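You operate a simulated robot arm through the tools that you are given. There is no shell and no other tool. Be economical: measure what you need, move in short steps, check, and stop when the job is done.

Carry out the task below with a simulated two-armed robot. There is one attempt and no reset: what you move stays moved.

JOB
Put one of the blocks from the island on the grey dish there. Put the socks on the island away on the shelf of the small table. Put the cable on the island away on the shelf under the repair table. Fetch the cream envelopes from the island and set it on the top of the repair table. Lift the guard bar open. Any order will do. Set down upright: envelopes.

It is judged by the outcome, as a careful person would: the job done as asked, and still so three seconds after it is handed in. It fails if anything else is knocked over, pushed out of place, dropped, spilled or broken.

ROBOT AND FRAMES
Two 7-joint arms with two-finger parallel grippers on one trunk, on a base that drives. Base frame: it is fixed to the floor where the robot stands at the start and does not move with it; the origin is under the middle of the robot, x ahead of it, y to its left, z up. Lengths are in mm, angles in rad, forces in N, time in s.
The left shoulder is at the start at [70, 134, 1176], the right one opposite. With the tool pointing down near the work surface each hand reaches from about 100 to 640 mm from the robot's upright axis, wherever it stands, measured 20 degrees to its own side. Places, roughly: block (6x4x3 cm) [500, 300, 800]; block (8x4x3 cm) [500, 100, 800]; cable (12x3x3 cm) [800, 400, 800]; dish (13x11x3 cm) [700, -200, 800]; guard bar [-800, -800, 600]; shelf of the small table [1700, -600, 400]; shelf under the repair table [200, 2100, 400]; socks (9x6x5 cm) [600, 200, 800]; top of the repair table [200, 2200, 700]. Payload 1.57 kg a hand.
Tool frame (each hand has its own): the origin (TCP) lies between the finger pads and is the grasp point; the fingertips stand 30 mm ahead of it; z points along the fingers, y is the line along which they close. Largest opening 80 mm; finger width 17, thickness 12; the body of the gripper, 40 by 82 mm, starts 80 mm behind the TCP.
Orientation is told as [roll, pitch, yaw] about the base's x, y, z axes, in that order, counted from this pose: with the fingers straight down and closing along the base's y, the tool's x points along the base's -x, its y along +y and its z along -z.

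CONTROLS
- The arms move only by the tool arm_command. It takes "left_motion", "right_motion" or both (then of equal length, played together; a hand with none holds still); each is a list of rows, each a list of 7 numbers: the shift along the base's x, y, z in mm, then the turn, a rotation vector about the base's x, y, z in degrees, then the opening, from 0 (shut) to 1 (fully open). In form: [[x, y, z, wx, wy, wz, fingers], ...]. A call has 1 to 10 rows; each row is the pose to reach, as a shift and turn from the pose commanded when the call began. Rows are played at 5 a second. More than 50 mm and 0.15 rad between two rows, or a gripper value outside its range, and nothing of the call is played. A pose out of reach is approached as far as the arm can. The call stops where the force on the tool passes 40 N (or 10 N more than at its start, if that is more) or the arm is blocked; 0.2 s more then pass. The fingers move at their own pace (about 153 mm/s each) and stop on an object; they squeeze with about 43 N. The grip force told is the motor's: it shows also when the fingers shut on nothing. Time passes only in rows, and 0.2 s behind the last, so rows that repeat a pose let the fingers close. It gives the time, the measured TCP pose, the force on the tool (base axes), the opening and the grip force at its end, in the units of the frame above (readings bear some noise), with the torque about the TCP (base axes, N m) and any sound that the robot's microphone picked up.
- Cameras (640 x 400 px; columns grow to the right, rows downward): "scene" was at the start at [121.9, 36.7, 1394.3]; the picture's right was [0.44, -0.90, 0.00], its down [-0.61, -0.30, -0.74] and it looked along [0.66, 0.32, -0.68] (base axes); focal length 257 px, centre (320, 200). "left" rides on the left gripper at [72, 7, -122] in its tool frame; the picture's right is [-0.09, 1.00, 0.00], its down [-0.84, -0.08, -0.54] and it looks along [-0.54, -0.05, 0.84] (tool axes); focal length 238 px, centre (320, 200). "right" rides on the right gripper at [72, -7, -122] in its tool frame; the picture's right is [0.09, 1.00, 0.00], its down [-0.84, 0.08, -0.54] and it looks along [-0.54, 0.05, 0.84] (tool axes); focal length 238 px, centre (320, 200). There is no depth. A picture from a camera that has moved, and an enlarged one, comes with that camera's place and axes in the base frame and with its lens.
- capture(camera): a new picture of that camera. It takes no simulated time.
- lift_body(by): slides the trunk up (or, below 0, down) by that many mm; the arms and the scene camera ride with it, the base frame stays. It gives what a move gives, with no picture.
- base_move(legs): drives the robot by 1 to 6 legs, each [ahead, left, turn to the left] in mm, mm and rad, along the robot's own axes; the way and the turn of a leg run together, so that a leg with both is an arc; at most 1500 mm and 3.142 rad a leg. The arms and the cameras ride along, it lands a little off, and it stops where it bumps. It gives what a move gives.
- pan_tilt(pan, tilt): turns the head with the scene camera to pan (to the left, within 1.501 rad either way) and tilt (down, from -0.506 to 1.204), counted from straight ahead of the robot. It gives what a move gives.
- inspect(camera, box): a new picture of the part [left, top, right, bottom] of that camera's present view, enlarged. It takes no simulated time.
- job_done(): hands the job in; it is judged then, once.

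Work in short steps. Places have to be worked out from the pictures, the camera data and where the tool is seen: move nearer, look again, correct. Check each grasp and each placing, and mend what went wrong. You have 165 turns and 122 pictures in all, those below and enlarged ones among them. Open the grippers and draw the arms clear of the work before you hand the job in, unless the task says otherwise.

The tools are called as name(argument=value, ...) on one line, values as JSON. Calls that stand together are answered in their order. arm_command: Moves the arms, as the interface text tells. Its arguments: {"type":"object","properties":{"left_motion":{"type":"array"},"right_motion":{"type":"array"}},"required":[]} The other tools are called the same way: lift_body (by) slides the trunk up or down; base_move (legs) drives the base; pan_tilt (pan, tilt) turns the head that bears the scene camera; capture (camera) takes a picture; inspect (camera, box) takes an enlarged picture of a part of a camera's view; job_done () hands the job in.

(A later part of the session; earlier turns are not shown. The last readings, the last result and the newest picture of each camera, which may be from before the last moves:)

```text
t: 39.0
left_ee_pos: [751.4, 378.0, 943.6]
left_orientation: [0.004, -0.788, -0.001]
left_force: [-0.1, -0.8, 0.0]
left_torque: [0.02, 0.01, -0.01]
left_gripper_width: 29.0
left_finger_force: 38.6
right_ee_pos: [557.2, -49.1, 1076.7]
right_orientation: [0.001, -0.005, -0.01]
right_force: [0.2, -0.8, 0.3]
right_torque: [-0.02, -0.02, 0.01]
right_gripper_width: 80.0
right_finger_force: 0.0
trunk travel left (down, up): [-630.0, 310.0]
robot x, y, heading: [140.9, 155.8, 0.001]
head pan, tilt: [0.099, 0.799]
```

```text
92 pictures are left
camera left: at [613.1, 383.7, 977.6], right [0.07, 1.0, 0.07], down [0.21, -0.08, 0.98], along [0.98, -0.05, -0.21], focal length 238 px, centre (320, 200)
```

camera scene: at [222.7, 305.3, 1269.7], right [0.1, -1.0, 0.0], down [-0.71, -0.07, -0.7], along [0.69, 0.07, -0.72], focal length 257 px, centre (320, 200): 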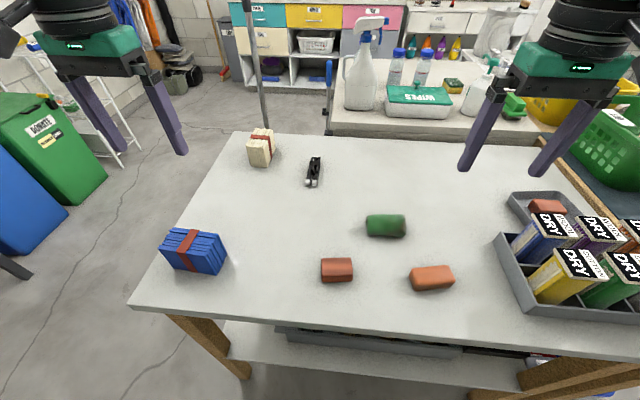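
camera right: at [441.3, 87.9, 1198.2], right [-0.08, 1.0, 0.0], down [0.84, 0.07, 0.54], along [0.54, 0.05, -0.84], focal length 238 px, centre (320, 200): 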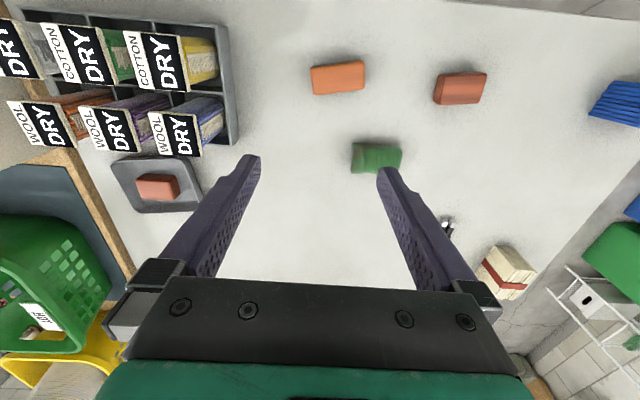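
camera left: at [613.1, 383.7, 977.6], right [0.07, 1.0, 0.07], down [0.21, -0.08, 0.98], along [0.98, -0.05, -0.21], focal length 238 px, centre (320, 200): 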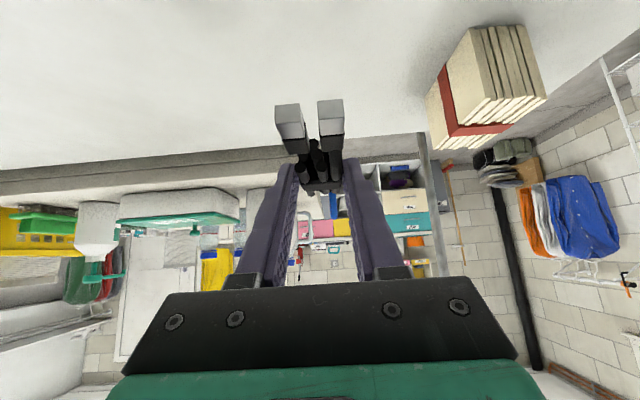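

Cable gripped (29 mm). I retract both hands, then drive round to the island's left side facing it.

arm_command(left_motion=[[-35, 0, 30, 0, 0, 0, 0], [-70, 0, 60, 0, 0, 0, 0], [-110, 0, 90, 0, 0, 0, 0], [-150, 0, 120, 0, 0, 0, 0], [-190, 0, 140, 0, 0, 0, 0]], right_motion=[[-20, 0, 5, 0, 0, 0, 1], [-40, 0, 10, 0, 0, 0, 1], [-60, 0, 15, 0, 0, 0, 1], [-70, 0, 20, 0, 0, 0, 1], [-70, 0, 20, 0, 0, 0, 1]])

base_move(legs=[[-250, 0, 0], [0, 850, 0], [0, 0, -1.571]])

pan_tilt(pan=0.6, tilt=0.6)

capture(camera="scene")

```text
t: 40.2
left_ee_pos: [571.7, 379.9, 1077.8]
left_orientation: [0.004, -0.784, -0.005]
left_force: [0.5, 0.5, -0.5]
left_torque: [0.0, 0.02, 0.04]
left_gripper_width: 29.1
left_finger_force: 38.8
left hand out of reach, approached as far as the arm can: row 5
right_ee_pos: [488.6, -48.8, 1094.1]
right_orientation: [0.0, -0.006, -0.012]
right_force: [0.2, 0.1, 0.8]
right_torque: [-0.03, -0.01, 0.0]
right_gripper_width: 80.2
right_finger_force: 0.1
trunk travel left (down, up): [-630.0, 310.0]
robot x, y, heading: [141.8, 151.9, -0.006]
head pan, tilt: [0.099, 0.799]
```

```text
t: 50.0
left_ee_pos: [126.7, 574.0, 1076.5]
left_orientation: [0.003, -0.787, -1.57]
left_force: [-0.8, -0.1, -0.6]
left_torque: [-0.03, 0.01, -0.02]
left_gripper_width: 29.3
left_finger_force: 39.2
right_ee_pos: [-302.4, 655.8, 1095.7]
right_orientation: [0.002, -0.004, -1.581]
right_force: [0.5, 0.0, -0.1]
right_torque: [0.0, -0.01, 0.02]
right_gripper_width: 80.2
right_finger_force: 0.0
trunk travel left (down, up): [-630.0, 310.0]
robot x, y, heading: [-102.0, 1005.5, -1.566]
head pan, tilt: [0.099, 0.799]
```

```text
t: 50.9
left_ee_pos: [125.4, 574.6, 1076.5]
left_orientation: [0.001, -0.785, -1.571]
left_force: [0.2, 0.1, -1.5]
left_torque: [0.02, 0.02, 0.04]
left_gripper_width: 29.1
left_finger_force: 38.9
right_ee_pos: [-303.0, 657.9, 1096.0]
right_orientation: [0.002, -0.004, -1.581]
right_force: [0.1, 0.0, 0.3]
right_torque: [-0.01, 0.01, -0.02]
right_gripper_width: 79.9
right_finger_force: 0.0
trunk travel left (down, up): [-630.0, 310.0]
robot x, y, heading: [-102.8, 1009.4, -1.573]
head pan, tilt: [0.6, 0.6]
```

```text
91 pictures are left
camera scene: at [-54.0, 883.9, 1286.6], right [-0.83, -0.56, 0.0], down [-0.32, 0.47, -0.82], along [0.47, -0.68, -0.57], focal length 257 px, centre (320, 200)
```

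scene: 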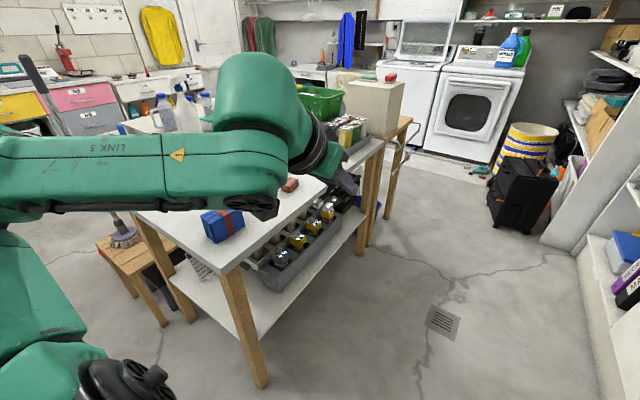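

There's a wooden stool with a brush near the island's far-left corner. I pan left to see it before driving.

pan_tilt(pan=1.3, tilt=0.7)

capture(camera="scene")

```text
t: 52.0
left_ee_pos: [125.2, 574.0, 1077.6]
left_orientation: [0.002, -0.785, -1.571]
left_force: [-0.4, 0.2, -1.4]
left_torque: [0.02, 0.0, 0.0]
left_gripper_width: 28.7
left_finger_force: 39.0
right_ee_pos: [-302.4, 657.3, 1095.6]
right_orientation: [0.002, -0.003, -1.58]
right_force: [-0.1, -1.1, 0.2]
right_torque: [0.0, -0.01, -0.01]
right_gripper_width: 79.9
right_finger_force: 0.0
trunk travel left (down, up): [-630.0, 310.0]
robot x, y, heading: [-101.0, 1009.0, -1.571]
head pan, tilt: [1.3, 0.7]
```

```text
90 pictures are left
camera scene: at [-22.0, 934.0, 1278.0], right [-0.27, -0.96, 0.0], down [-0.62, 0.17, -0.76], along [0.74, -0.2, -0.64], focal length 257 px, centre (320, 200)
```

scene: 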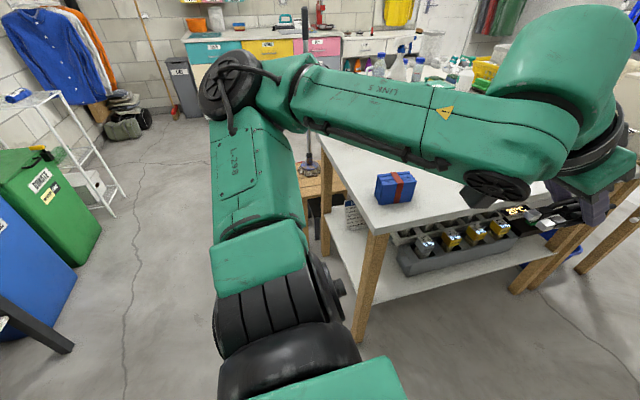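

The stool and pole are around [1050–1300, 600–750]; I keep the base at y≈1005 and slide left (+x) 940 mm, which stays clear.

base_move(legs=[[0, 930, 0]])

pan_tilt(pan=0.3, tilt=0.8)

capture(camera="scene")

capture(camera="right")

```text
t: 56.9
left_ee_pos: [1055.1, 565.0, 1077.4]
left_orientation: [0.002, -0.786, -1.587]
left_force: [-0.5, 0.4, -1.7]
left_torque: [0.02, 0.0, 0.01]
left_gripper_width: 28.9
left_finger_force: 38.4
right_ee_pos: [627.4, 654.3, 1095.9]
right_orientation: [0.001, -0.002, -1.593]
right_force: [0.9, 0.6, 0.8]
right_torque: [-0.01, 0.01, -0.01]
right_gripper_width: 80.0
right_finger_force: 0.0
trunk travel left (down, up): [-630.0, 310.0]
robot x, y, heading: [838.2, 1001.7, -1.585]
head pan, tilt: [1.3, 0.7]
```

```text
t: 58.1
left_ee_pos: [1054.8, 565.3, 1076.7]
left_orientation: [0.002, -0.786, -1.586]
left_force: [-0.2, 0.3, -0.6]
left_torque: [0.01, 0.01, -0.02]
left_gripper_width: 29.0
left_finger_force: 38.3
right_ee_pos: [627.9, 653.4, 1094.9]
right_orientation: [-0.002, -0.004, -1.594]
right_force: [0.5, 0.2, 0.3]
right_torque: [-0.05, -0.02, 0.02]
right_gripper_width: 80.1
right_finger_force: 0.0
trunk travel left (down, up): [-630.0, 310.0]
robot x, y, heading: [832.7, 996.7, -1.585]
head pan, tilt: [0.3, 0.799]
```

```text
89 pictures are left
camera scene: at [853.7, 872.7, 1269.7], right [-0.96, -0.28, 0.0], down [-0.2, 0.69, -0.7], along [0.2, -0.67, -0.72], focal length 257 px, centre (320, 200)
```

scene: 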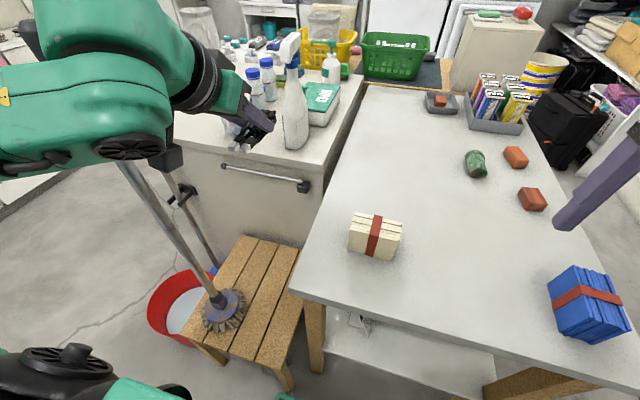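

```text
88 pictures are left
camera right: at [621.4, 725.2, 1218.0], right [1.0, 0.07, 0.0], down [0.06, -0.84, 0.54], along [0.04, -0.54, -0.84], focal length 238 px, centre (320, 200)
```

right: 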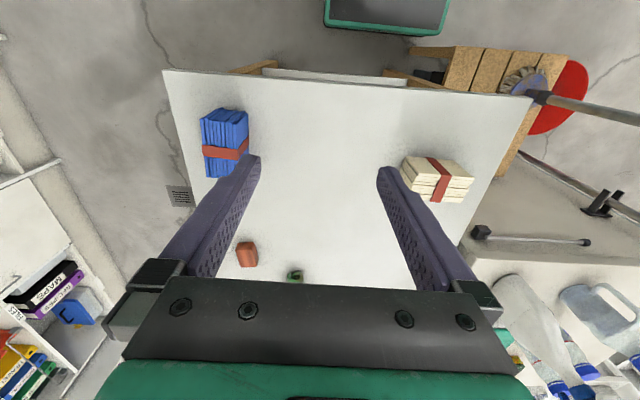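

Envelope bundle: ≈90 mm along x, ≈50 mm thick along y, centre ≈[841,531]. I need the right hand to close along y, so turn it +90° while moving above.

arm_command(right_motion=[[20, -12, -5, 0, 0, 8.5, 1], [40, -24, -10, 0, 0, 17, 1], [60, -36, -15, 0, 0, 25.5, 1], [80, -48, -20, 0, 0, 34, 1], [100, -60, -25, 0, 0, 42.5, 1], [120, -72, -35, 0, 0, 51, 1], [140, -84, -45, 0, 0, 59.5, 1], [160, -96, -55, 0, 0, 68, 1], [185, -108, -65, 0, 0, 76.5, 1], [213, -122, -75, 0, 0, 85, 1]])

capture(camera="right")

capture(camera="scene")

```text
t: 60.3
left_ee_pos: [1055.5, 565.6, 1077.4]
left_orientation: [0.003, -0.786, -1.586]
left_force: [0.2, 0.1, -0.4]
left_torque: [0.04, 0.01, -0.03]
left_gripper_width: 28.8
left_finger_force: 38.7
right_ee_pos: [856.3, 711.9, 1014.4]
right_orientation: [-0.008, -0.007, -0.153]
right_force: [-0.1, 0.3, -0.3]
right_torque: [0.01, 0.03, 0.04]
right_gripper_width: 80.1
right_finger_force: 0.0
right hand out of reach, approached as far as the arm can: row 6, 7, 8, 9, 10
trunk travel left (down, up): [-630.0, 310.0]
robot x, y, heading: [834.5, 1004.2, -1.586]
head pan, tilt: [0.3, 0.799]
```

```text
87 pictures are left
camera right: at [782.9, 716.7, 1136.4], right [0.06, 1.0, -0.01], down [0.84, -0.05, 0.55], along [0.55, -0.04, -0.84], focal length 238 px, centre (320, 200)
```

right: 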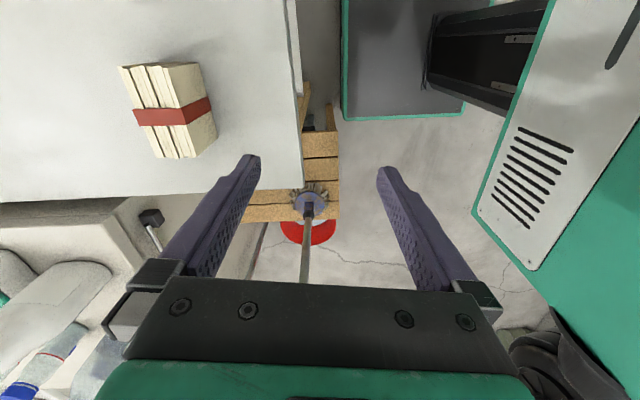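

```text
86 pictures are left
camera scene: at [854.3, 873.5, 1269.8], right [-0.96, -0.28, 0.0], down [-0.2, 0.69, -0.7], along [0.2, -0.67, -0.72], focal length 257 px, centre (320, 200)
```

scene: 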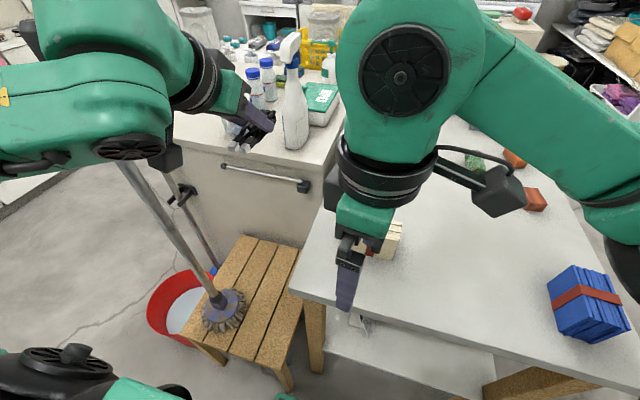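

Turning that way limits reach. I'll turn back and try the opposite direction (-90°).

arm_command(right_motion=[[-20, -2, 10, 0, 0, -8.5, 1], [-40, -4, 20, 0, 0, -17, 1], [-60, -6, 30, 0, 0, -25.5, 1], [-80, -8, 40, 0, 0, -34, 1], [-90, -10, 50, 0, 0, -42.5, 1], [-90, -20, 50, 0, 0, -51, 1], [-90, -30, 50, 0, 0, -59.5, 1], [-90, -40, 50, 0, 0, -68, 1], [-80, -60, 50, 0, 0, -76.5, 1], [-70, -80, 50, 0, 0, -85, 1]])

arm_command(right_motion=[[5, -15, 0, 0, 0, -8.5, 1], [10, -30, -5, 0, 0, -17, 1], [15, -45, -10, 0, 0, -25.5, 1], [20, -60, -15, 0, 0, -34, 1], [25, -75, -20, 0, 0, -42.5, 1], [30, -85, -30, 0, 0, -51, 1], [40, -90, -40, 0, 0, -59.5, 1], [50, -95, -50, 0, 0, -68, 1], [55, -100, -60, 0, 0, -76.5, 1], [55, -100, -70, 0, 0, -84, 1]])

capture(camera="right")

```text
t: 62.5
left_ee_pos: [1055.9, 563.2, 1077.5]
left_orientation: [0.002, -0.785, -1.585]
left_force: [0.4, -0.1, 0.2]
left_torque: [-0.01, -0.01, -0.03]
left_gripper_width: 29.0
left_finger_force: 38.8
right_ee_pos: [786.5, 626.1, 1063.4]
right_orientation: [0.004, -0.004, -1.595]
right_force: [0.0, -0.2, -1.1]
right_torque: [-0.01, -0.01, -0.02]
right_gripper_width: 80.1
right_finger_force: 0.1
trunk travel left (down, up): [-630.0, 310.0]
robot x, y, heading: [839.4, 999.0, -1.586]
head pan, tilt: [0.3, 0.799]
```

```text
t: 64.7
left_ee_pos: [1054.6, 565.7, 1076.7]
left_orientation: [0.002, -0.785, -1.587]
left_force: [-0.1, -0.1, -0.8]
left_torque: [0.02, 0.03, 0.01]
left_gripper_width: 29.0
left_finger_force: 38.9
right_ee_pos: [841.8, 525.9, 993.9]
right_orientation: [0.001, -0.002, -3.063]
right_force: [0.8, 0.0, -0.3]
right_torque: [-0.01, -0.03, 0.0]
right_gripper_width: 80.1
right_finger_force: 0.1
trunk travel left (down, up): [-630.0, 310.0]
robot x, y, heading: [833.9, 1002.5, -1.589]
head pan, tilt: [0.3, 0.799]
```

```text
85 pictures are left
camera right: at [911.6, 538.7, 1116.0], right [0.17, -0.99, 0.0], down [-0.83, -0.14, 0.55], along [-0.54, -0.09, -0.84], focal length 238 px, centre (320, 200)
```

right: 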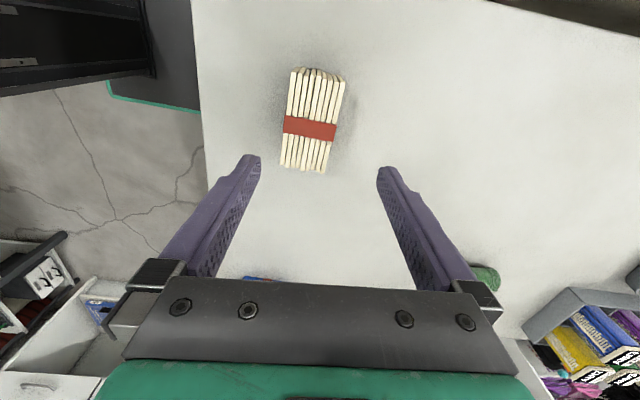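

This works. Bundle centre [843,536], aligned with x. I turn the last 4.5°, descend to z≈842 and close.

arm_command(right_motion=[[1, 9, -30, 0, 0, -4.5, 1], [1, 9, -70, 0, 0, -4.5, 1], [1, 9, -105, 0, 0, -4.5, 1], [1, 9, -130, 0, 0, -4.5, 1], [1, 9, -150, 0, 0, -4.5, 1]])

capture(camera="right")

```text
t: 65.9
left_ee_pos: [1054.4, 564.4, 1076.8]
left_orientation: [0.002, -0.787, -1.586]
left_force: [-0.6, 0.4, -0.7]
left_torque: [0.0, 0.0, 0.0]
left_gripper_width: 29.0
left_finger_force: 39.1
right_ee_pos: [840.4, 536.2, 842.3]
right_orientation: [0.002, -0.004, -3.14]
right_force: [-0.2, -0.2, 1.0]
right_torque: [0.0, 0.0, -0.01]
right_gripper_width: 80.3
right_finger_force: 0.0
trunk travel left (down, up): [-630.0, 310.0]
robot x, y, heading: [835.6, 1001.5, -1.584]
head pan, tilt: [0.3, 0.799]
```

```text
84 pictures are left
camera right: at [912.2, 542.6, 965.3], right [0.09, -1.0, 0.0], down [-0.83, -0.08, 0.54], along [-0.54, -0.05, -0.84], focal length 238 px, centre (320, 200)
```

right: 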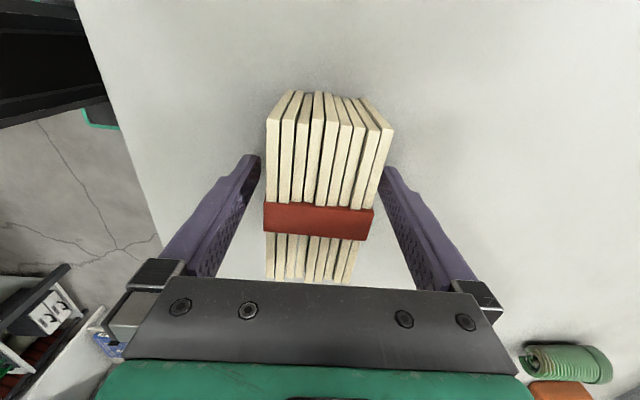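

Straddling the bundle well. Close and lift straight up a little.

arm_command(right_motion=[[0, 0, 0, 0, 0, 0, 0], [0, 0, 0, 0, 0, 0, 0], [0, 0, 0, 0, 0, 0, 0], [0, 0, 30, 0, 0, 0, 0], [0, 0, 80, 0, 0, 0, 0], [0, 0, 130, 0, 0, 0, 0], [0, 0, 170, 0, 0, 0, 0]])

capture(camera="right")

```text
t: 67.5
left_ee_pos: [1054.9, 565.8, 1076.4]
left_orientation: [0.003, -0.786, -1.584]
left_force: [0.9, 0.3, -1.0]
left_torque: [-0.01, 0.01, 0.0]
left_gripper_width: 28.9
left_finger_force: 38.6
right_ee_pos: [844.0, 535.6, 1015.2]
right_orientation: [0.003, -0.004, -3.138]
right_force: [0.5, -0.4, -1.6]
right_torque: [-0.01, -0.03, -0.01]
right_gripper_width: 51.6
right_finger_force: 42.5
trunk travel left (down, up): [-630.0, 310.0]
robot x, y, heading: [835.1, 1000.8, -1.579]
head pan, tilt: [0.3, 0.799]
```

```text
83 pictures are left
camera right: at [914.6, 542.2, 1137.2], right [0.1, -1.0, 0.0], down [-0.83, -0.08, 0.55], along [-0.54, -0.05, -0.84], focal length 238 px, centre (320, 200)
```

right: 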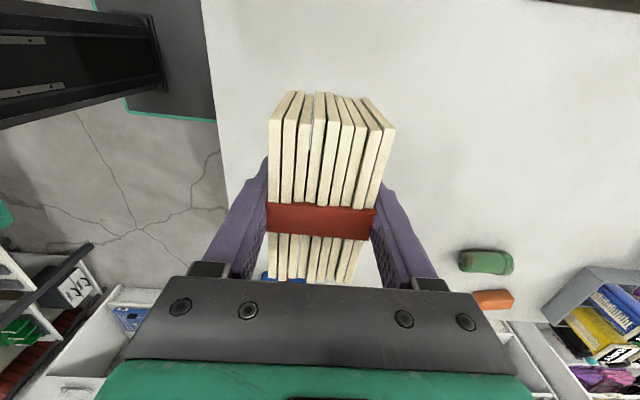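

Envelopes held (51.6 mm). I retreat, drive to open floor, and turn to face the repair table (+y).

base_move(legs=[[0, -500, 0], [-250, 0, 0], [0, 0, -3.14]])

pan_tilt(pan=0, tilt=0.6)

capture(camera="scene")

```text
t: 79.3
left_ee_pos: [140.8, 1698.6, 1077.5]
left_orientation: [0.003, -0.786, 1.516]
left_force: [0.4, 0.1, -0.7]
left_torque: [-0.02, -0.02, -0.03]
left_gripper_width: 28.8
left_finger_force: 38.7
right_ee_pos: [352.9, 1720.8, 1014.5]
right_orientation: [0.003, -0.003, -0.036]
right_force: [0.9, 0.1, -1.2]
right_torque: [0.02, 0.02, 0.02]
right_gripper_width: 51.4
right_finger_force: 42.8
trunk travel left (down, up): [-630.0, 310.0]
robot x, y, heading: [344.6, 1253.8, 1.514]
head pan, tilt: [0.3, 0.799]
```

```text
t: 80.1
left_ee_pos: [140.8, 1699.6, 1077.3]
left_orientation: [0.002, -0.785, 1.516]
left_force: [-0.3, 0.0, -0.5]
left_torque: [-0.01, -0.04, 0.02]
left_gripper_width: 29.2
left_finger_force: 38.7
right_ee_pos: [354.8, 1720.9, 1013.3]
right_orientation: [0.002, -0.004, -0.037]
right_force: [0.5, 0.7, -2.0]
right_torque: [-0.01, 0.02, 0.05]
right_gripper_width: 51.4
right_finger_force: 42.8
trunk travel left (down, up): [-630.0, 310.0]
robot x, y, heading: [344.1, 1256.5, 1.519]
head pan, tilt: [0.0, 0.6]
```

```text
82 pictures are left
camera scene: at [348.0, 1394.4, 1286.5], right [1.0, -0.05, 0.0], down [-0.03, -0.56, -0.82], along [0.04, 0.82, -0.57], focal length 257 px, centre (320, 200)
```

scene: 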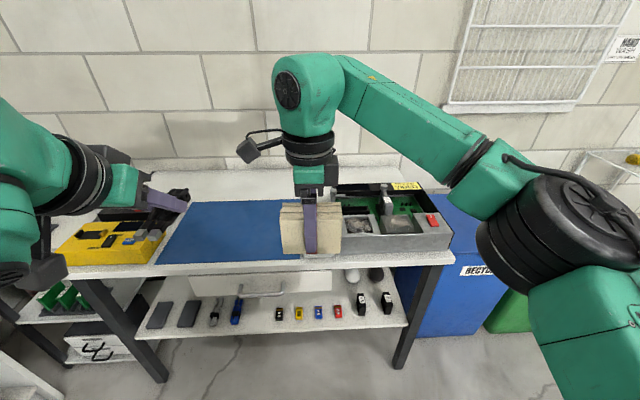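

The table front edge is at y≈1908, with a blue mat in the middle free for the envelopes; tools lie along the shelf. I straighten, slide left 130 and drive forward 330.

base_move(legs=[[0, 0, 0.054], [0, 130, 0], [330, 0, 0]])

capture(camera="scene")

capture(camera="right")

```text
t: 83.6
left_ee_pos: [-13.8, 2015.0, 1077.4]
left_orientation: [0.001, -0.786, 1.57]
left_force: [1.1, -0.4, -0.8]
left_torque: [0.0, -0.02, -0.03]
left_gripper_width: 29.1
left_finger_force: 38.0
right_ee_pos: [200.1, 2048.5, 1014.3]
right_orientation: [0.002, -0.003, 0.017]
right_force: [-0.1, 0.8, -1.4]
right_torque: [0.01, 0.03, -0.01]
right_gripper_width: 51.5
right_finger_force: 43.6
trunk travel left (down, up): [-630.0, 310.0]
robot x, y, heading: [216.5, 1580.6, 1.568]
head pan, tilt: [0.0, 0.6]
```

```text
81 pictures are left
camera scene: at [211.9, 1722.3, 1286.6], right [1.0, 0.0, 0.0], down [0.0, -0.56, -0.83], along [0.0, 0.83, -0.56], focal length 257 px, centre (320, 200)
```

scene: 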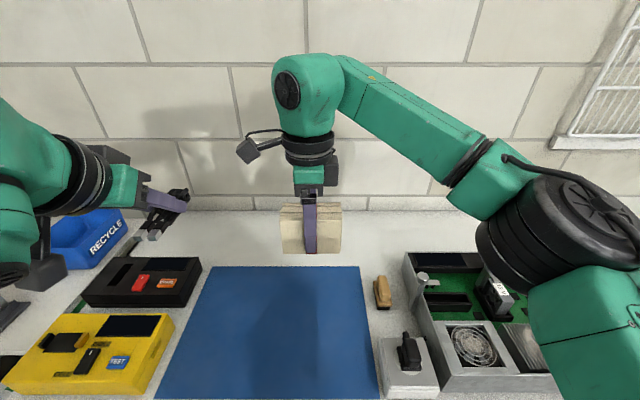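

```text
80 pictures are left
camera right: at [126.2, 2039.7, 1136.8], right [-0.11, 0.99, 0.0], down [0.83, 0.09, 0.55], along [0.54, 0.06, -0.84], focal length 238 px, centre (320, 200)
```

right: 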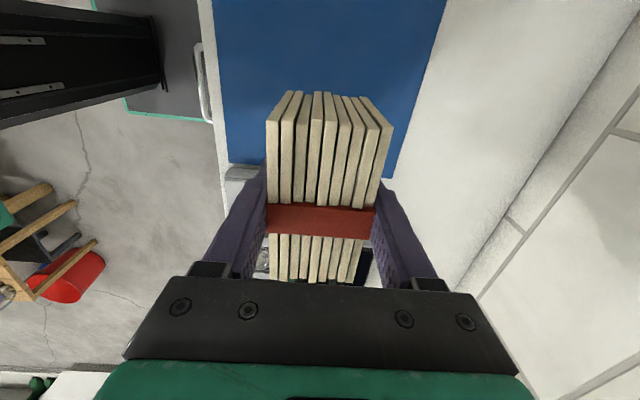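

Blue mat spans y≈1940–2243, free. I lower the trunk 150 mm, then the hand goes to about [200,2120] and down.

lift_body(by=-150)

arm_command(right_motion=[[0, 35, 0, 0, 0, 0, 0], [0, 70, -10, 0, 0, 0, 0], [0, 70, -50, 0, 0, 0, 0], [0, 70, -85, 0, 0, 0, 0], [0, 70, -105, 0, 0, 0, 0]])

capture(camera="scene")

```text
t: 85.3
left_ee_pos: [-12.6, 2015.9, 926.4]
left_orientation: [0.001, -0.787, 1.571]
left_force: [-0.3, 1.1, -0.2]
left_torque: [-0.01, 0.0, -0.01]
left_gripper_width: 29.1
left_finger_force: 39.0
right_ee_pos: [199.5, 2048.7, 864.9]
right_orientation: [0.001, -0.002, 0.018]
right_force: [1.0, -0.7, -1.7]
right_torque: [-0.01, 0.0, 0.02]
right_gripper_width: 51.3
right_finger_force: 42.8
trunk travel left (down, up): [-480.0, 460.0]
robot x, y, heading: [217.7, 1582.6, 1.567]
head pan, tilt: [0.0, 0.6]
```

```text
t: 86.5
left_ee_pos: [-11.1, 2013.1, 928.9]
left_orientation: [0.003, -0.789, 1.569]
left_force: [0.6, 0.0, -0.4]
left_torque: [-0.03, 0.02, 0.0]
left_gripper_width: 29.0
left_finger_force: 39.0
right_ee_pos: [200.9, 2117.7, 776.6]
right_orientation: [0.015, 0.007, 0.015]
right_force: [3.9, -10.2, 24.1]
right_torque: [-1.02, -1.07, -0.16]
right_gripper_width: 51.4
right_finger_force: 43.0
trunk travel left (down, up): [-480.0, 460.0]
robot x, y, heading: [212.2, 1582.5, 1.568]
head pan, tilt: [0.0, 0.6]
stopped in row 5 (right hand): the force on the tool passed its limit (the readings are from after the stop); the commanded pose is now the measured one
```

```text
79 pictures are left
camera scene: at [212.8, 1718.2, 1137.4], right [1.0, 0.0, 0.0], down [0.0, -0.56, -0.83], along [0.0, 0.83, -0.56], focal length 257 px, centre (320, 200)
```

scene: 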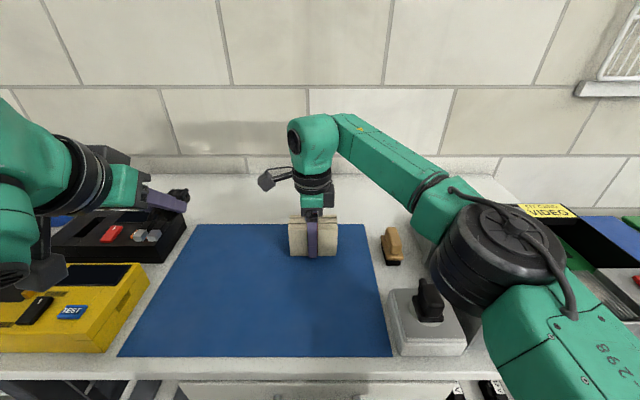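

Contact at TCP z≈777 (table top ≈735): the bundle is on the mat. I ease up 2 mm, open, and rise.

arm_command(right_motion=[[0, 0, 2, 0, 0, 0, 0], [0, 0, 2, 0, 0, 0, 0.3], [0, 0, 2, 0, 0, 0, 0.9], [0, 0, 2, 0, 0, 0, 0.9], [0, 0, 40, 0, 0, 0, 0.9], [0, 0, 85, 0, 0, 0, 0.9], [0, 0, 130, 0, 0, 0, 0.9], [0, 0, 160, 0, 0, 0, 0.9]])

capture(camera="right")

capture(camera="scene")

```text
t: 88.3
left_ee_pos: [-11.7, 2016.6, 926.0]
left_orientation: [0.002, -0.786, 1.571]
left_force: [0.4, 0.3, -1.7]
left_torque: [-0.03, -0.02, 0.0]
left_gripper_width: 29.1
left_finger_force: 39.0
right_ee_pos: [199.1, 2109.7, 897.7]
right_orientation: [0.016, 0.005, 0.019]
right_force: [-0.3, -0.3, 0.4]
right_torque: [0.01, -0.04, 0.01]
right_gripper_width: 72.0
right_finger_force: 0.0
right hand out of reach, approached as far as the arm can: row 7, 8
trunk travel left (down, up): [-480.0, 460.0]
robot x, y, heading: [215.1, 1582.0, 1.572]
head pan, tilt: [0.0, 0.6]
```

```text
78 pictures are left
camera right: at [127.4, 2099.0, 1019.6], right [-0.11, 0.99, 0.02], down [0.84, 0.08, 0.54], along [0.53, 0.07, -0.84], focal length 238 px, centre (320, 200)
```

right: 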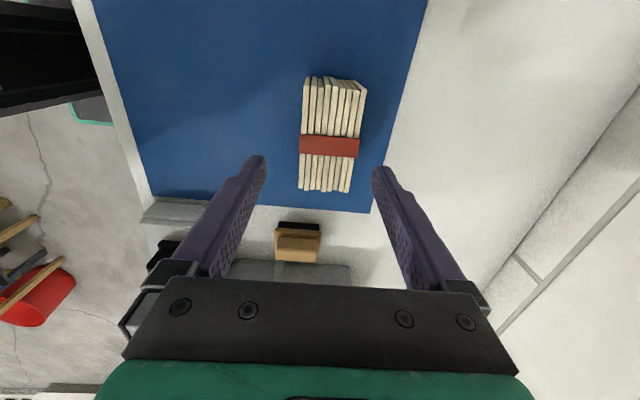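

```text
77 pictures are left
camera scene: at [212.1, 1722.9, 1136.5], right [1.0, 0.0, 0.0], down [0.0, -0.57, -0.82], along [0.0, 0.82, -0.57], focal length 257 px, centre (320, 200)
```

scene: 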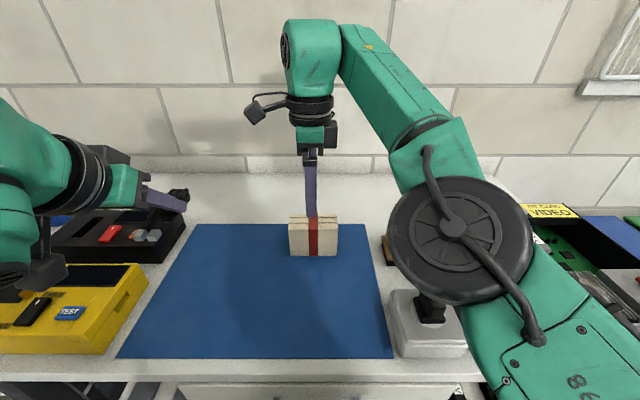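

Envelopes stand upright. I raise the trunk, back off 420 mm, and then lower to look into the shelf.

lift_body(by=150)

base_move(legs=[[-420, 0, 0]])

lift_body(by=-450)

pan_tilt(pan=0, tilt=0.4)

capture(camera="scene")

capture(camera="left")

```text
t: 90.0
left_ee_pos: [-12.3, 2016.6, 1076.7]
left_orientation: [0.001, -0.785, 1.572]
left_force: [-1.3, 0.9, -1.7]
left_torque: [0.01, 0.02, -0.02]
left_gripper_width: 28.7
left_finger_force: 38.6
right_ee_pos: [200.2, 2110.8, 1046.9]
right_orientation: [0.016, 0.002, 0.016]
right_force: [1.0, 0.1, -0.6]
right_torque: [-0.01, -0.01, 0.0]
right_gripper_width: 71.9
right_finger_force: 0.0
trunk travel left (down, up): [-630.0, 310.0]
robot x, y, heading: [215.7, 1584.6, 1.571]
head pan, tilt: [0.0, 0.6]
```

```text
t: 92.6
left_ee_pos: [-13.0, 1595.7, 1077.4]
left_orientation: [0.004, -0.787, 1.573]
left_force: [-0.5, -0.3, -0.5]
left_torque: [0.0, -0.04, -0.03]
left_gripper_width: 29.0
left_finger_force: 38.6
right_ee_pos: [199.7, 1690.0, 1046.2]
right_orientation: [0.015, 0.003, 0.021]
right_force: [0.4, 0.4, 0.0]
right_torque: [-0.02, 0.02, -0.02]
right_gripper_width: 71.9
right_finger_force: 0.1
trunk travel left (down, up): [-630.0, 310.0]
robot x, y, heading: [217.7, 1160.7, 1.575]
head pan, tilt: [0.0, 0.6]
```

```text
refused: -450 is not a number from -400 to 400
```

```text
t: 93.3
left_ee_pos: [-11.5, 1595.6, 1076.8]
left_orientation: [0.003, -0.785, 1.576]
left_force: [-0.2, -0.5, -0.4]
left_torque: [-0.01, 0.01, 0.01]
left_gripper_width: 29.0
left_finger_force: 38.4
right_ee_pos: [198.8, 1690.7, 1047.1]
right_orientation: [0.016, 0.004, 0.021]
right_force: [0.8, -0.5, -0.1]
right_torque: [0.01, -0.02, 0.03]
right_gripper_width: 72.3
right_finger_force: 0.0
trunk travel left (down, up): [-630.0, 310.0]
robot x, y, heading: [215.1, 1161.6, 1.578]
head pan, tilt: [0.0, 0.4]
```

```text
76 pictures are left
camera scene: at [212.3, 1307.1, 1304.8], right [1.0, 0.0, 0.0], down [0.0, -0.39, -0.92], along [0.0, 0.92, -0.39], focal length 257 px, centre (320, 200)
```

scene: 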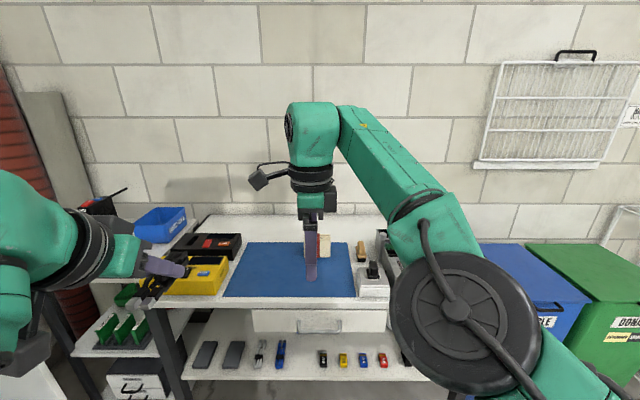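

```text
75 pictures are left
camera left: at [-18.9, 1456.7, 1111.7], right [-1.0, 0.06, 0.07], down [0.08, 0.21, 0.97], along [0.04, 0.98, -0.21], focal length 238 px, centre (320, 200)
```

left: 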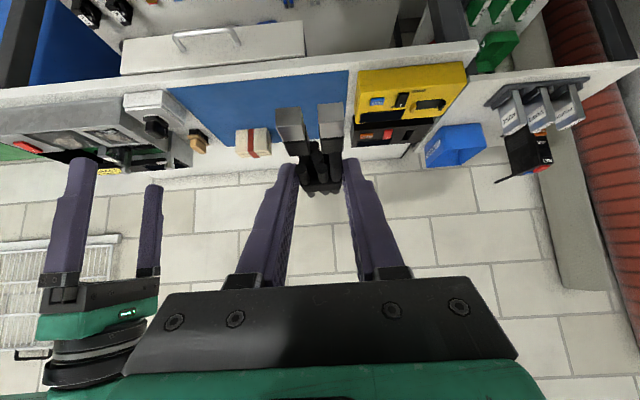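

Now lower the trunk 400 and look into the shelf.

lift_body(by=-400)

capture(camera="scene")

```text
t: 97.2
left_ee_pos: [-12.6, 1595.9, 677.0]
left_orientation: [0.001, -0.787, 1.574]
left_force: [0.3, 0.5, -1.0]
left_torque: [-0.02, 0.0, 0.04]
left_gripper_width: 28.7
left_finger_force: 38.9
right_ee_pos: [198.8, 1691.0, 646.7]
right_orientation: [0.015, 0.003, 0.02]
right_force: [0.2, 0.1, 0.1]
right_torque: [-0.01, 0.01, 0.01]
right_gripper_width: 71.8
right_finger_force: 0.1
trunk travel left (down, up): [-230.0, 710.0]
robot x, y, heading: [213.3, 1165.5, 1.573]
head pan, tilt: [0.0, 0.4]
```

```text
74 pictures are left
camera scene: at [212.3, 1307.2, 904.8], right [1.0, 0.0, 0.0], down [0.0, -0.39, -0.92], along [0.0, 0.92, -0.39], focal length 257 px, centre (320, 200)
```

scene: 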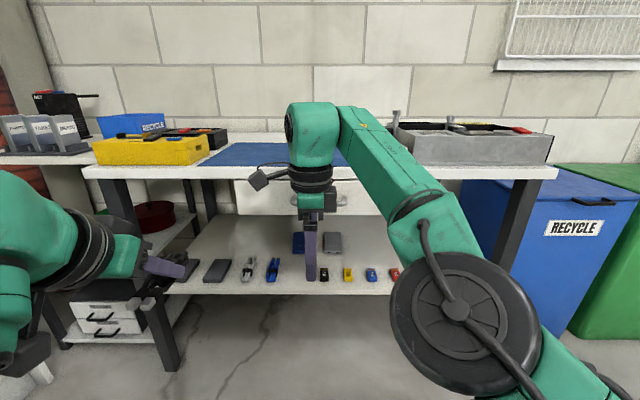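

The shelf front has a free gap at x≈85–205 (y≈1890–2060, shelf z≈405). First I retract the right hand and turn it back to its neutral pose.

arm_command(right_motion=[[20, -30, 0, 0, 0, 8.5, 1], [40, -60, 0, 0, 0, 17, 1], [60, -90, 0, 0, 0, 25.5, 1], [80, -120, 0, 0, 0, 34, 1], [100, -150, 0, 0, 0, 42.5, 1], [120, -180, 0, 0, 0, 51, 1], [140, -210, 0, 0, 0, 59.5, 1], [160, -240, 0, 0, 0, 68, 1], [180, -260, 0, 0, 0, 76.5, 1], [200, -270, 0, 0, 0, 85, 1]])

capture(camera="scene")

```text
t: 99.4
left_ee_pos: [-11.6, 1595.4, 676.9]
left_orientation: [0.004, -0.785, 1.572]
left_force: [0.0, 0.2, -0.3]
left_torque: [0.02, 0.0, 0.01]
left_gripper_width: 28.7
left_finger_force: 38.7
right_ee_pos: [398.9, 1419.4, 647.1]
right_orientation: [0.017, 0.002, 1.507]
right_force: [-0.2, -0.1, 0.4]
right_torque: [-0.03, -0.01, -0.01]
right_gripper_width: 79.8
right_finger_force: 0.1
trunk travel left (down, up): [-230.0, 710.0]
robot x, y, heading: [216.1, 1164.2, 1.575]
head pan, tilt: [0.0, 0.4]
```

```text
73 pictures are left
camera scene: at [212.5, 1307.0, 904.9], right [1.0, 0.0, 0.0], down [0.0, -0.39, -0.92], along [0.0, 0.92, -0.39], focal length 257 px, centre (320, 200)
```

scene: 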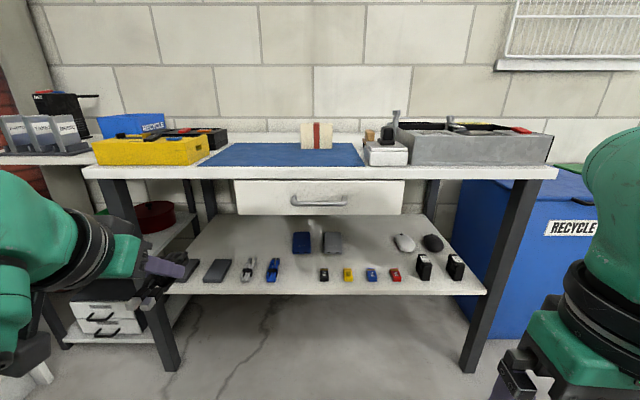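

Gap between the blue tool (x≈90) and the black item (x≈209), in front of the back items (y≈2028). I lower the left hand to z≈510 and retract slightly, then drive in steps.

arm_command(left_motion=[[10, -10, -45, 0, 0, 0, 0], [20, -20, -90, 0, 0, 0, 0], [30, -30, -135, 0, 0, 0, 0], [40, -40, -165, 0, 0, 0, 0]])

base_move(legs=[[0, -75, 0], [280, 0, 0]])

capture(camera="scene")

capture(camera="left")

```text
t: 100.6
left_ee_pos: [34.8, 1664.4, 697.9]
left_orientation: [-0.027, -1.23, 1.604]
left_force: [0.4, -0.2, -0.5]
left_torque: [-0.03, 0.03, 0.03]
left_gripper_width: 29.0
left_finger_force: 38.3
left hand out of reach, approached as far as the arm can: row 1, 2, 3, 4
right_ee_pos: [398.7, 1419.9, 646.7]
right_orientation: [0.016, 0.006, 1.506]
right_force: [-0.1, -0.6, -1.3]
right_torque: [0.04, 0.0, -0.04]
right_gripper_width: 80.2
right_finger_force: 0.1
trunk travel left (down, up): [-230.0, 710.0]
robot x, y, heading: [216.4, 1162.1, 1.576]
head pan, tilt: [0.0, 0.4]
stopped in row 4 (left hand): the arm was blocked; the commanded pose is now the measured one
```

```text
t: 102.6
left_ee_pos: [110.8, 1804.8, 696.0]
left_orientation: [-0.023, -1.221, 1.599]
left_force: [0.2, -0.6, -0.3]
left_torque: [-0.02, 0.01, 0.01]
left_gripper_width: 29.0
left_finger_force: 38.8
right_ee_pos: [473.8, 1562.3, 647.1]
right_orientation: [0.016, 0.007, 1.506]
right_force: [0.4, -0.2, -1.5]
right_torque: [0.0, -0.01, -0.01]
right_gripper_width: 79.9
right_finger_force: 0.1
trunk travel left (down, up): [-230.0, 710.0]
robot x, y, heading: [290.7, 1307.8, 1.574]
head pan, tilt: [0.0, 0.4]
stopped in leg 2: the force on the tool passed its limit (the readings are from after the stop); the commanded pose is now the measured one
```

```text
72 pictures are left
camera scene: at [287.5, 1449.5, 904.8], right [1.0, 0.0, 0.0], down [0.0, -0.39, -0.92], along [0.0, 0.92, -0.39], focal length 257 px, centre (320, 200)
```

scene: 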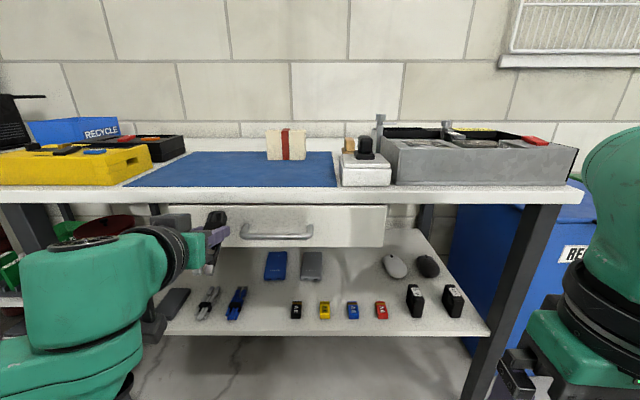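

```text
71 pictures are left
camera left: at [105.7, 1663.1, 668.9], right [-1.0, 0.02, 0.08], down [0.07, -0.22, 0.97], along [0.04, 0.97, 0.22], focal length 238 px, centre (320, 200)
```

left: 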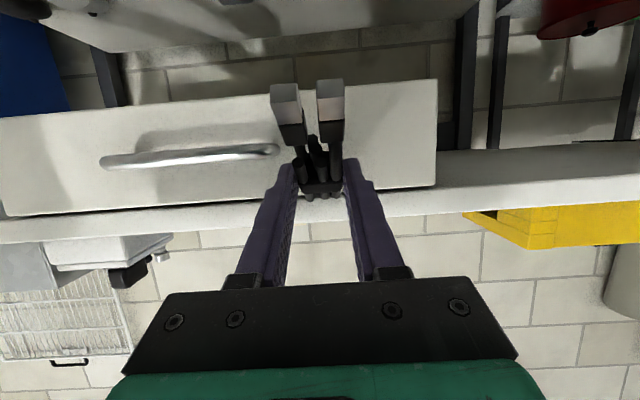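

The tilted hand can't work close-in, and the cable tip touched the table's front edge. I back off, then extend the arm farther ahead and lower it, restoring 45° tilt.

base_move(legs=[[-230, 0, 0]])

arm_command(left_motion=[[-8, 25, 0, -6, 0, 0, 0], [-15, 50, 0, -12, 0, 0, 0], [-22, 75, 0, -18, 0, -1, 0], [-30, 100, 0, -25, 0, -1.6, 0], [-35, 110, -40, -25, 0, -1.6, 0], [-40, 120, -80, -25, 0, -1.6, 0], [-45, 130, -120, -25, 0, -1.6, 0], [-45, 130, -160, -25, 0, -1.6, 0], [-45, 130, -200, -25, 0, -1.6, 0]])

capture(camera="left")

```text
t: 104.3
left_ee_pos: [112.5, 1571.0, 696.0]
left_orientation: [-0.022, -1.224, 1.6]
left_force: [-0.3, 0.6, -1.6]
left_torque: [-0.03, -0.01, 0.02]
left_gripper_width: 28.7
left_finger_force: 38.5
right_ee_pos: [474.6, 1329.1, 646.3]
right_orientation: [0.015, 0.006, 1.501]
right_force: [0.1, 0.3, -0.7]
right_torque: [-0.01, 0.0, -0.03]
right_gripper_width: 80.1
right_finger_force: 0.1
trunk travel left (down, up): [-230.0, 710.0]
robot x, y, heading: [294.0, 1070.0, 1.575]
head pan, tilt: [0.0, 0.4]
```

```text
t: 106.3
left_ee_pos: [66.9, 1702.6, 495.5]
left_orientation: [-0.013, -0.787, 1.563]
left_force: [-0.7, -0.6, -1.0]
left_torque: [-0.01, 0.03, 0.03]
left_gripper_width: 29.1
left_finger_force: 38.5
right_ee_pos: [474.6, 1328.7, 647.3]
right_orientation: [0.016, 0.005, 1.503]
right_force: [0.4, 0.3, 0.0]
right_torque: [0.0, 0.01, 0.0]
right_gripper_width: 79.9
right_finger_force: 0.1
trunk travel left (down, up): [-230.0, 710.0]
robot x, y, heading: [291.0, 1074.0, 1.568]
head pan, tilt: [0.0, 0.4]
```

```text
70 pictures are left
camera left: at [57.9, 1563.4, 529.6], right [-0.99, 0.08, 0.06], down [0.07, 0.21, 0.98], along [0.07, 0.97, -0.21], focal length 238 px, centre (320, 200)
```

left: 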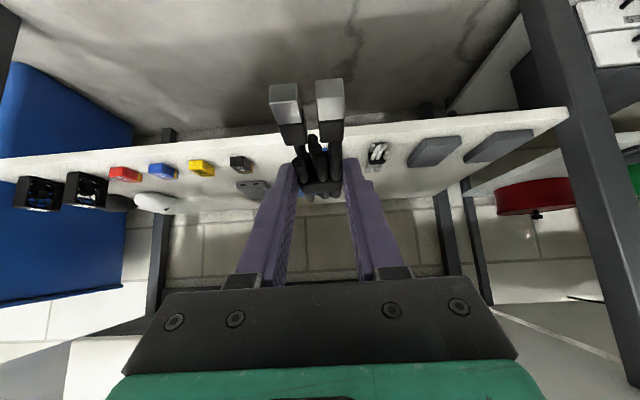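

Triangulating, the shelf top is at z≈362 with its front edge at y≈1913; lane centre x≈147. I lower the hand 40 mm, slide right 80 and drive in 250.

arm_command(left_motion=[[0, 0, -40, 0, 0, 0, 0]])

base_move(legs=[[0, -80, 0], [220, 0, 0]])

capture(camera="left")

capture(camera="scene")

```text
t: 106.7
left_ee_pos: [69.3, 1701.2, 456.0]
left_orientation: [-0.015, -0.788, 1.563]
left_force: [-0.1, 0.2, -0.7]
left_torque: [-0.02, -0.01, -0.01]
left_gripper_width: 28.7
left_finger_force: 38.5
right_ee_pos: [474.0, 1329.0, 646.8]
right_orientation: [0.016, 0.005, 1.502]
right_force: [-0.9, 0.3, 0.2]
right_torque: [0.04, -0.03, 0.0]
right_gripper_width: 80.3
right_finger_force: 0.1
trunk travel left (down, up): [-230.0, 710.0]
robot x, y, heading: [290.4, 1073.6, 1.575]
head pan, tilt: [0.0, 0.4]
```

```text
t: 109.1
left_ee_pos: [147.2, 1921.8, 457.1]
left_orientation: [-0.014, -0.787, 1.562]
left_force: [-0.7, 1.0, -0.8]
left_torque: [-0.04, 0.02, 0.01]
left_gripper_width: 28.7
left_finger_force: 39.2
right_ee_pos: [555.1, 1547.9, 647.1]
right_orientation: [0.014, 0.006, 1.504]
right_force: [-0.3, -0.6, 0.0]
right_torque: [-0.02, 0.01, 0.01]
right_gripper_width: 79.8
right_finger_force: 0.1
trunk travel left (down, up): [-230.0, 710.0]
robot x, y, heading: [371.1, 1292.1, 1.565]
head pan, tilt: [0.0, 0.4]
```

```text
69 pictures are left
camera left: at [138.1, 1782.2, 490.4], right [-0.99, 0.08, 0.06], down [0.07, 0.21, 0.98], along [0.07, 0.97, -0.21], focal length 238 px, centre (320, 200)
```

left: 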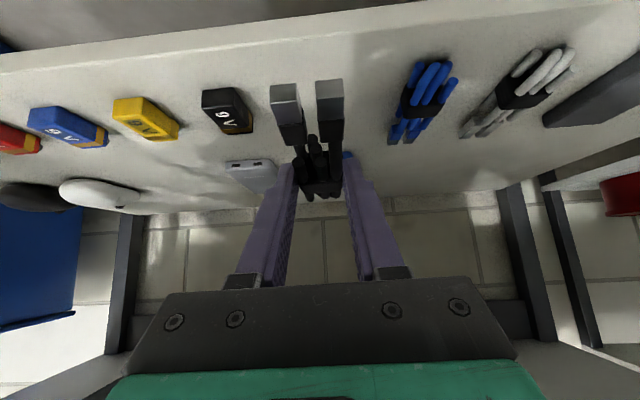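

```text
68 pictures are left
camera scene: at [368.1, 1436.2, 904.7], right [1.0, 0.0, 0.0], down [0.0, -0.39, -0.92], along [0.0, 0.92, -0.39], focal length 257 px, centre (320, 200)
```

scene: 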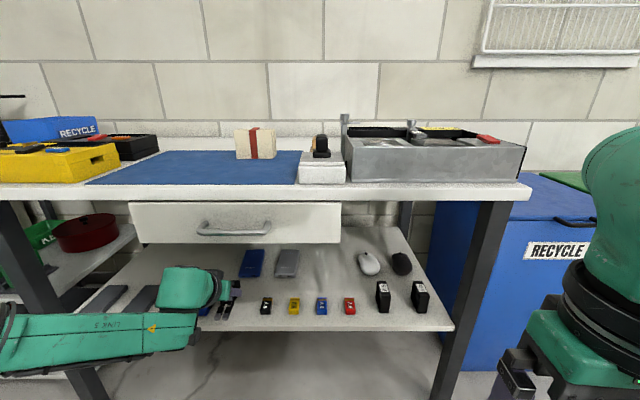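

Well placed between the battery and the blue cable. Forward 60 mm more, then lower until contact (expected TCP z≈394).

base_move(legs=[[60, 0, 0]])

arm_command(left_motion=[[0, 0, -30, 0, 0, 0, 0], [0, 0, -45, 0, 0, 0, 0], [0, 0, -55, 0, 0, 0, 0]])

capture(camera="left")

```text
t: 110.0
left_ee_pos: [147.9, 1981.1, 457.0]
left_orientation: [-0.014, -0.785, 1.562]
left_force: [-0.3, 0.1, -0.5]
left_torque: [0.01, -0.02, 0.0]
left_gripper_width: 28.8
left_finger_force: 38.9
right_ee_pos: [555.1, 1608.9, 645.9]
right_orientation: [0.016, 0.007, 1.502]
right_force: [0.0, 0.9, -0.2]
right_torque: [-0.03, 0.0, 0.0]
right_gripper_width: 80.0
right_finger_force: 0.1
trunk travel left (down, up): [-230.0, 710.0]
robot x, y, heading: [372.6, 1352.3, 1.569]
head pan, tilt: [0.0, 0.4]
```

```text
t: 110.8
left_ee_pos: [147.1, 1979.4, 401.2]
left_orientation: [-0.015, -0.788, 1.561]
left_force: [-0.1, -0.1, -0.6]
left_torque: [-0.04, -0.03, 0.02]
left_gripper_width: 28.9
left_finger_force: 38.7
right_ee_pos: [555.0, 1607.4, 647.0]
right_orientation: [0.015, 0.004, 1.503]
right_force: [-0.1, -0.2, 0.4]
right_torque: [0.02, -0.04, 0.01]
right_gripper_width: 80.0
right_finger_force: 0.0
trunk travel left (down, up): [-230.0, 710.0]
robot x, y, heading: [370.1, 1353.9, 1.575]
head pan, tilt: [0.0, 0.4]
```

```text
67 pictures are left
camera left: at [137.9, 1842.1, 435.4], right [-0.99, 0.08, 0.06], down [0.07, 0.21, 0.98], along [0.07, 0.97, -0.21], focal length 238 px, centre (320, 200)
```

left: 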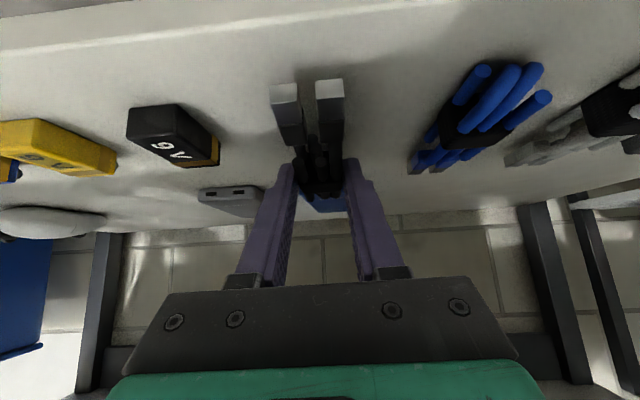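

Near contact; lower in 2 mm steps.

arm_command(left_motion=[[0, 0, -3, 0, 0, 0, 0], [0, 0, -6, 0, 0, 0, 0], [0, 0, -8, 0, 0, 0, 0]])

```text
t: 111.7
left_ee_pos: [147.6, 1982.4, 394.7]
left_orientation: [-0.013, -0.789, 1.564]
left_force: [0.4, -0.8, 3.5]
left_torque: [-0.16, 0.05, 0.0]
left_gripper_width: 28.8
left_finger_force: 39.2
right_ee_pos: [553.3, 1607.7, 646.9]
right_orientation: [0.018, 0.006, 1.503]
right_force: [-0.2, -0.1, -0.2]
right_torque: [0.03, 0.01, 0.0]
right_gripper_width: 80.1
right_finger_force: 0.1
trunk travel left (down, up): [-230.0, 710.0]
robot x, y, heading: [372.7, 1353.8, 1.572]
head pan, tilt: [0.0, 0.4]
```

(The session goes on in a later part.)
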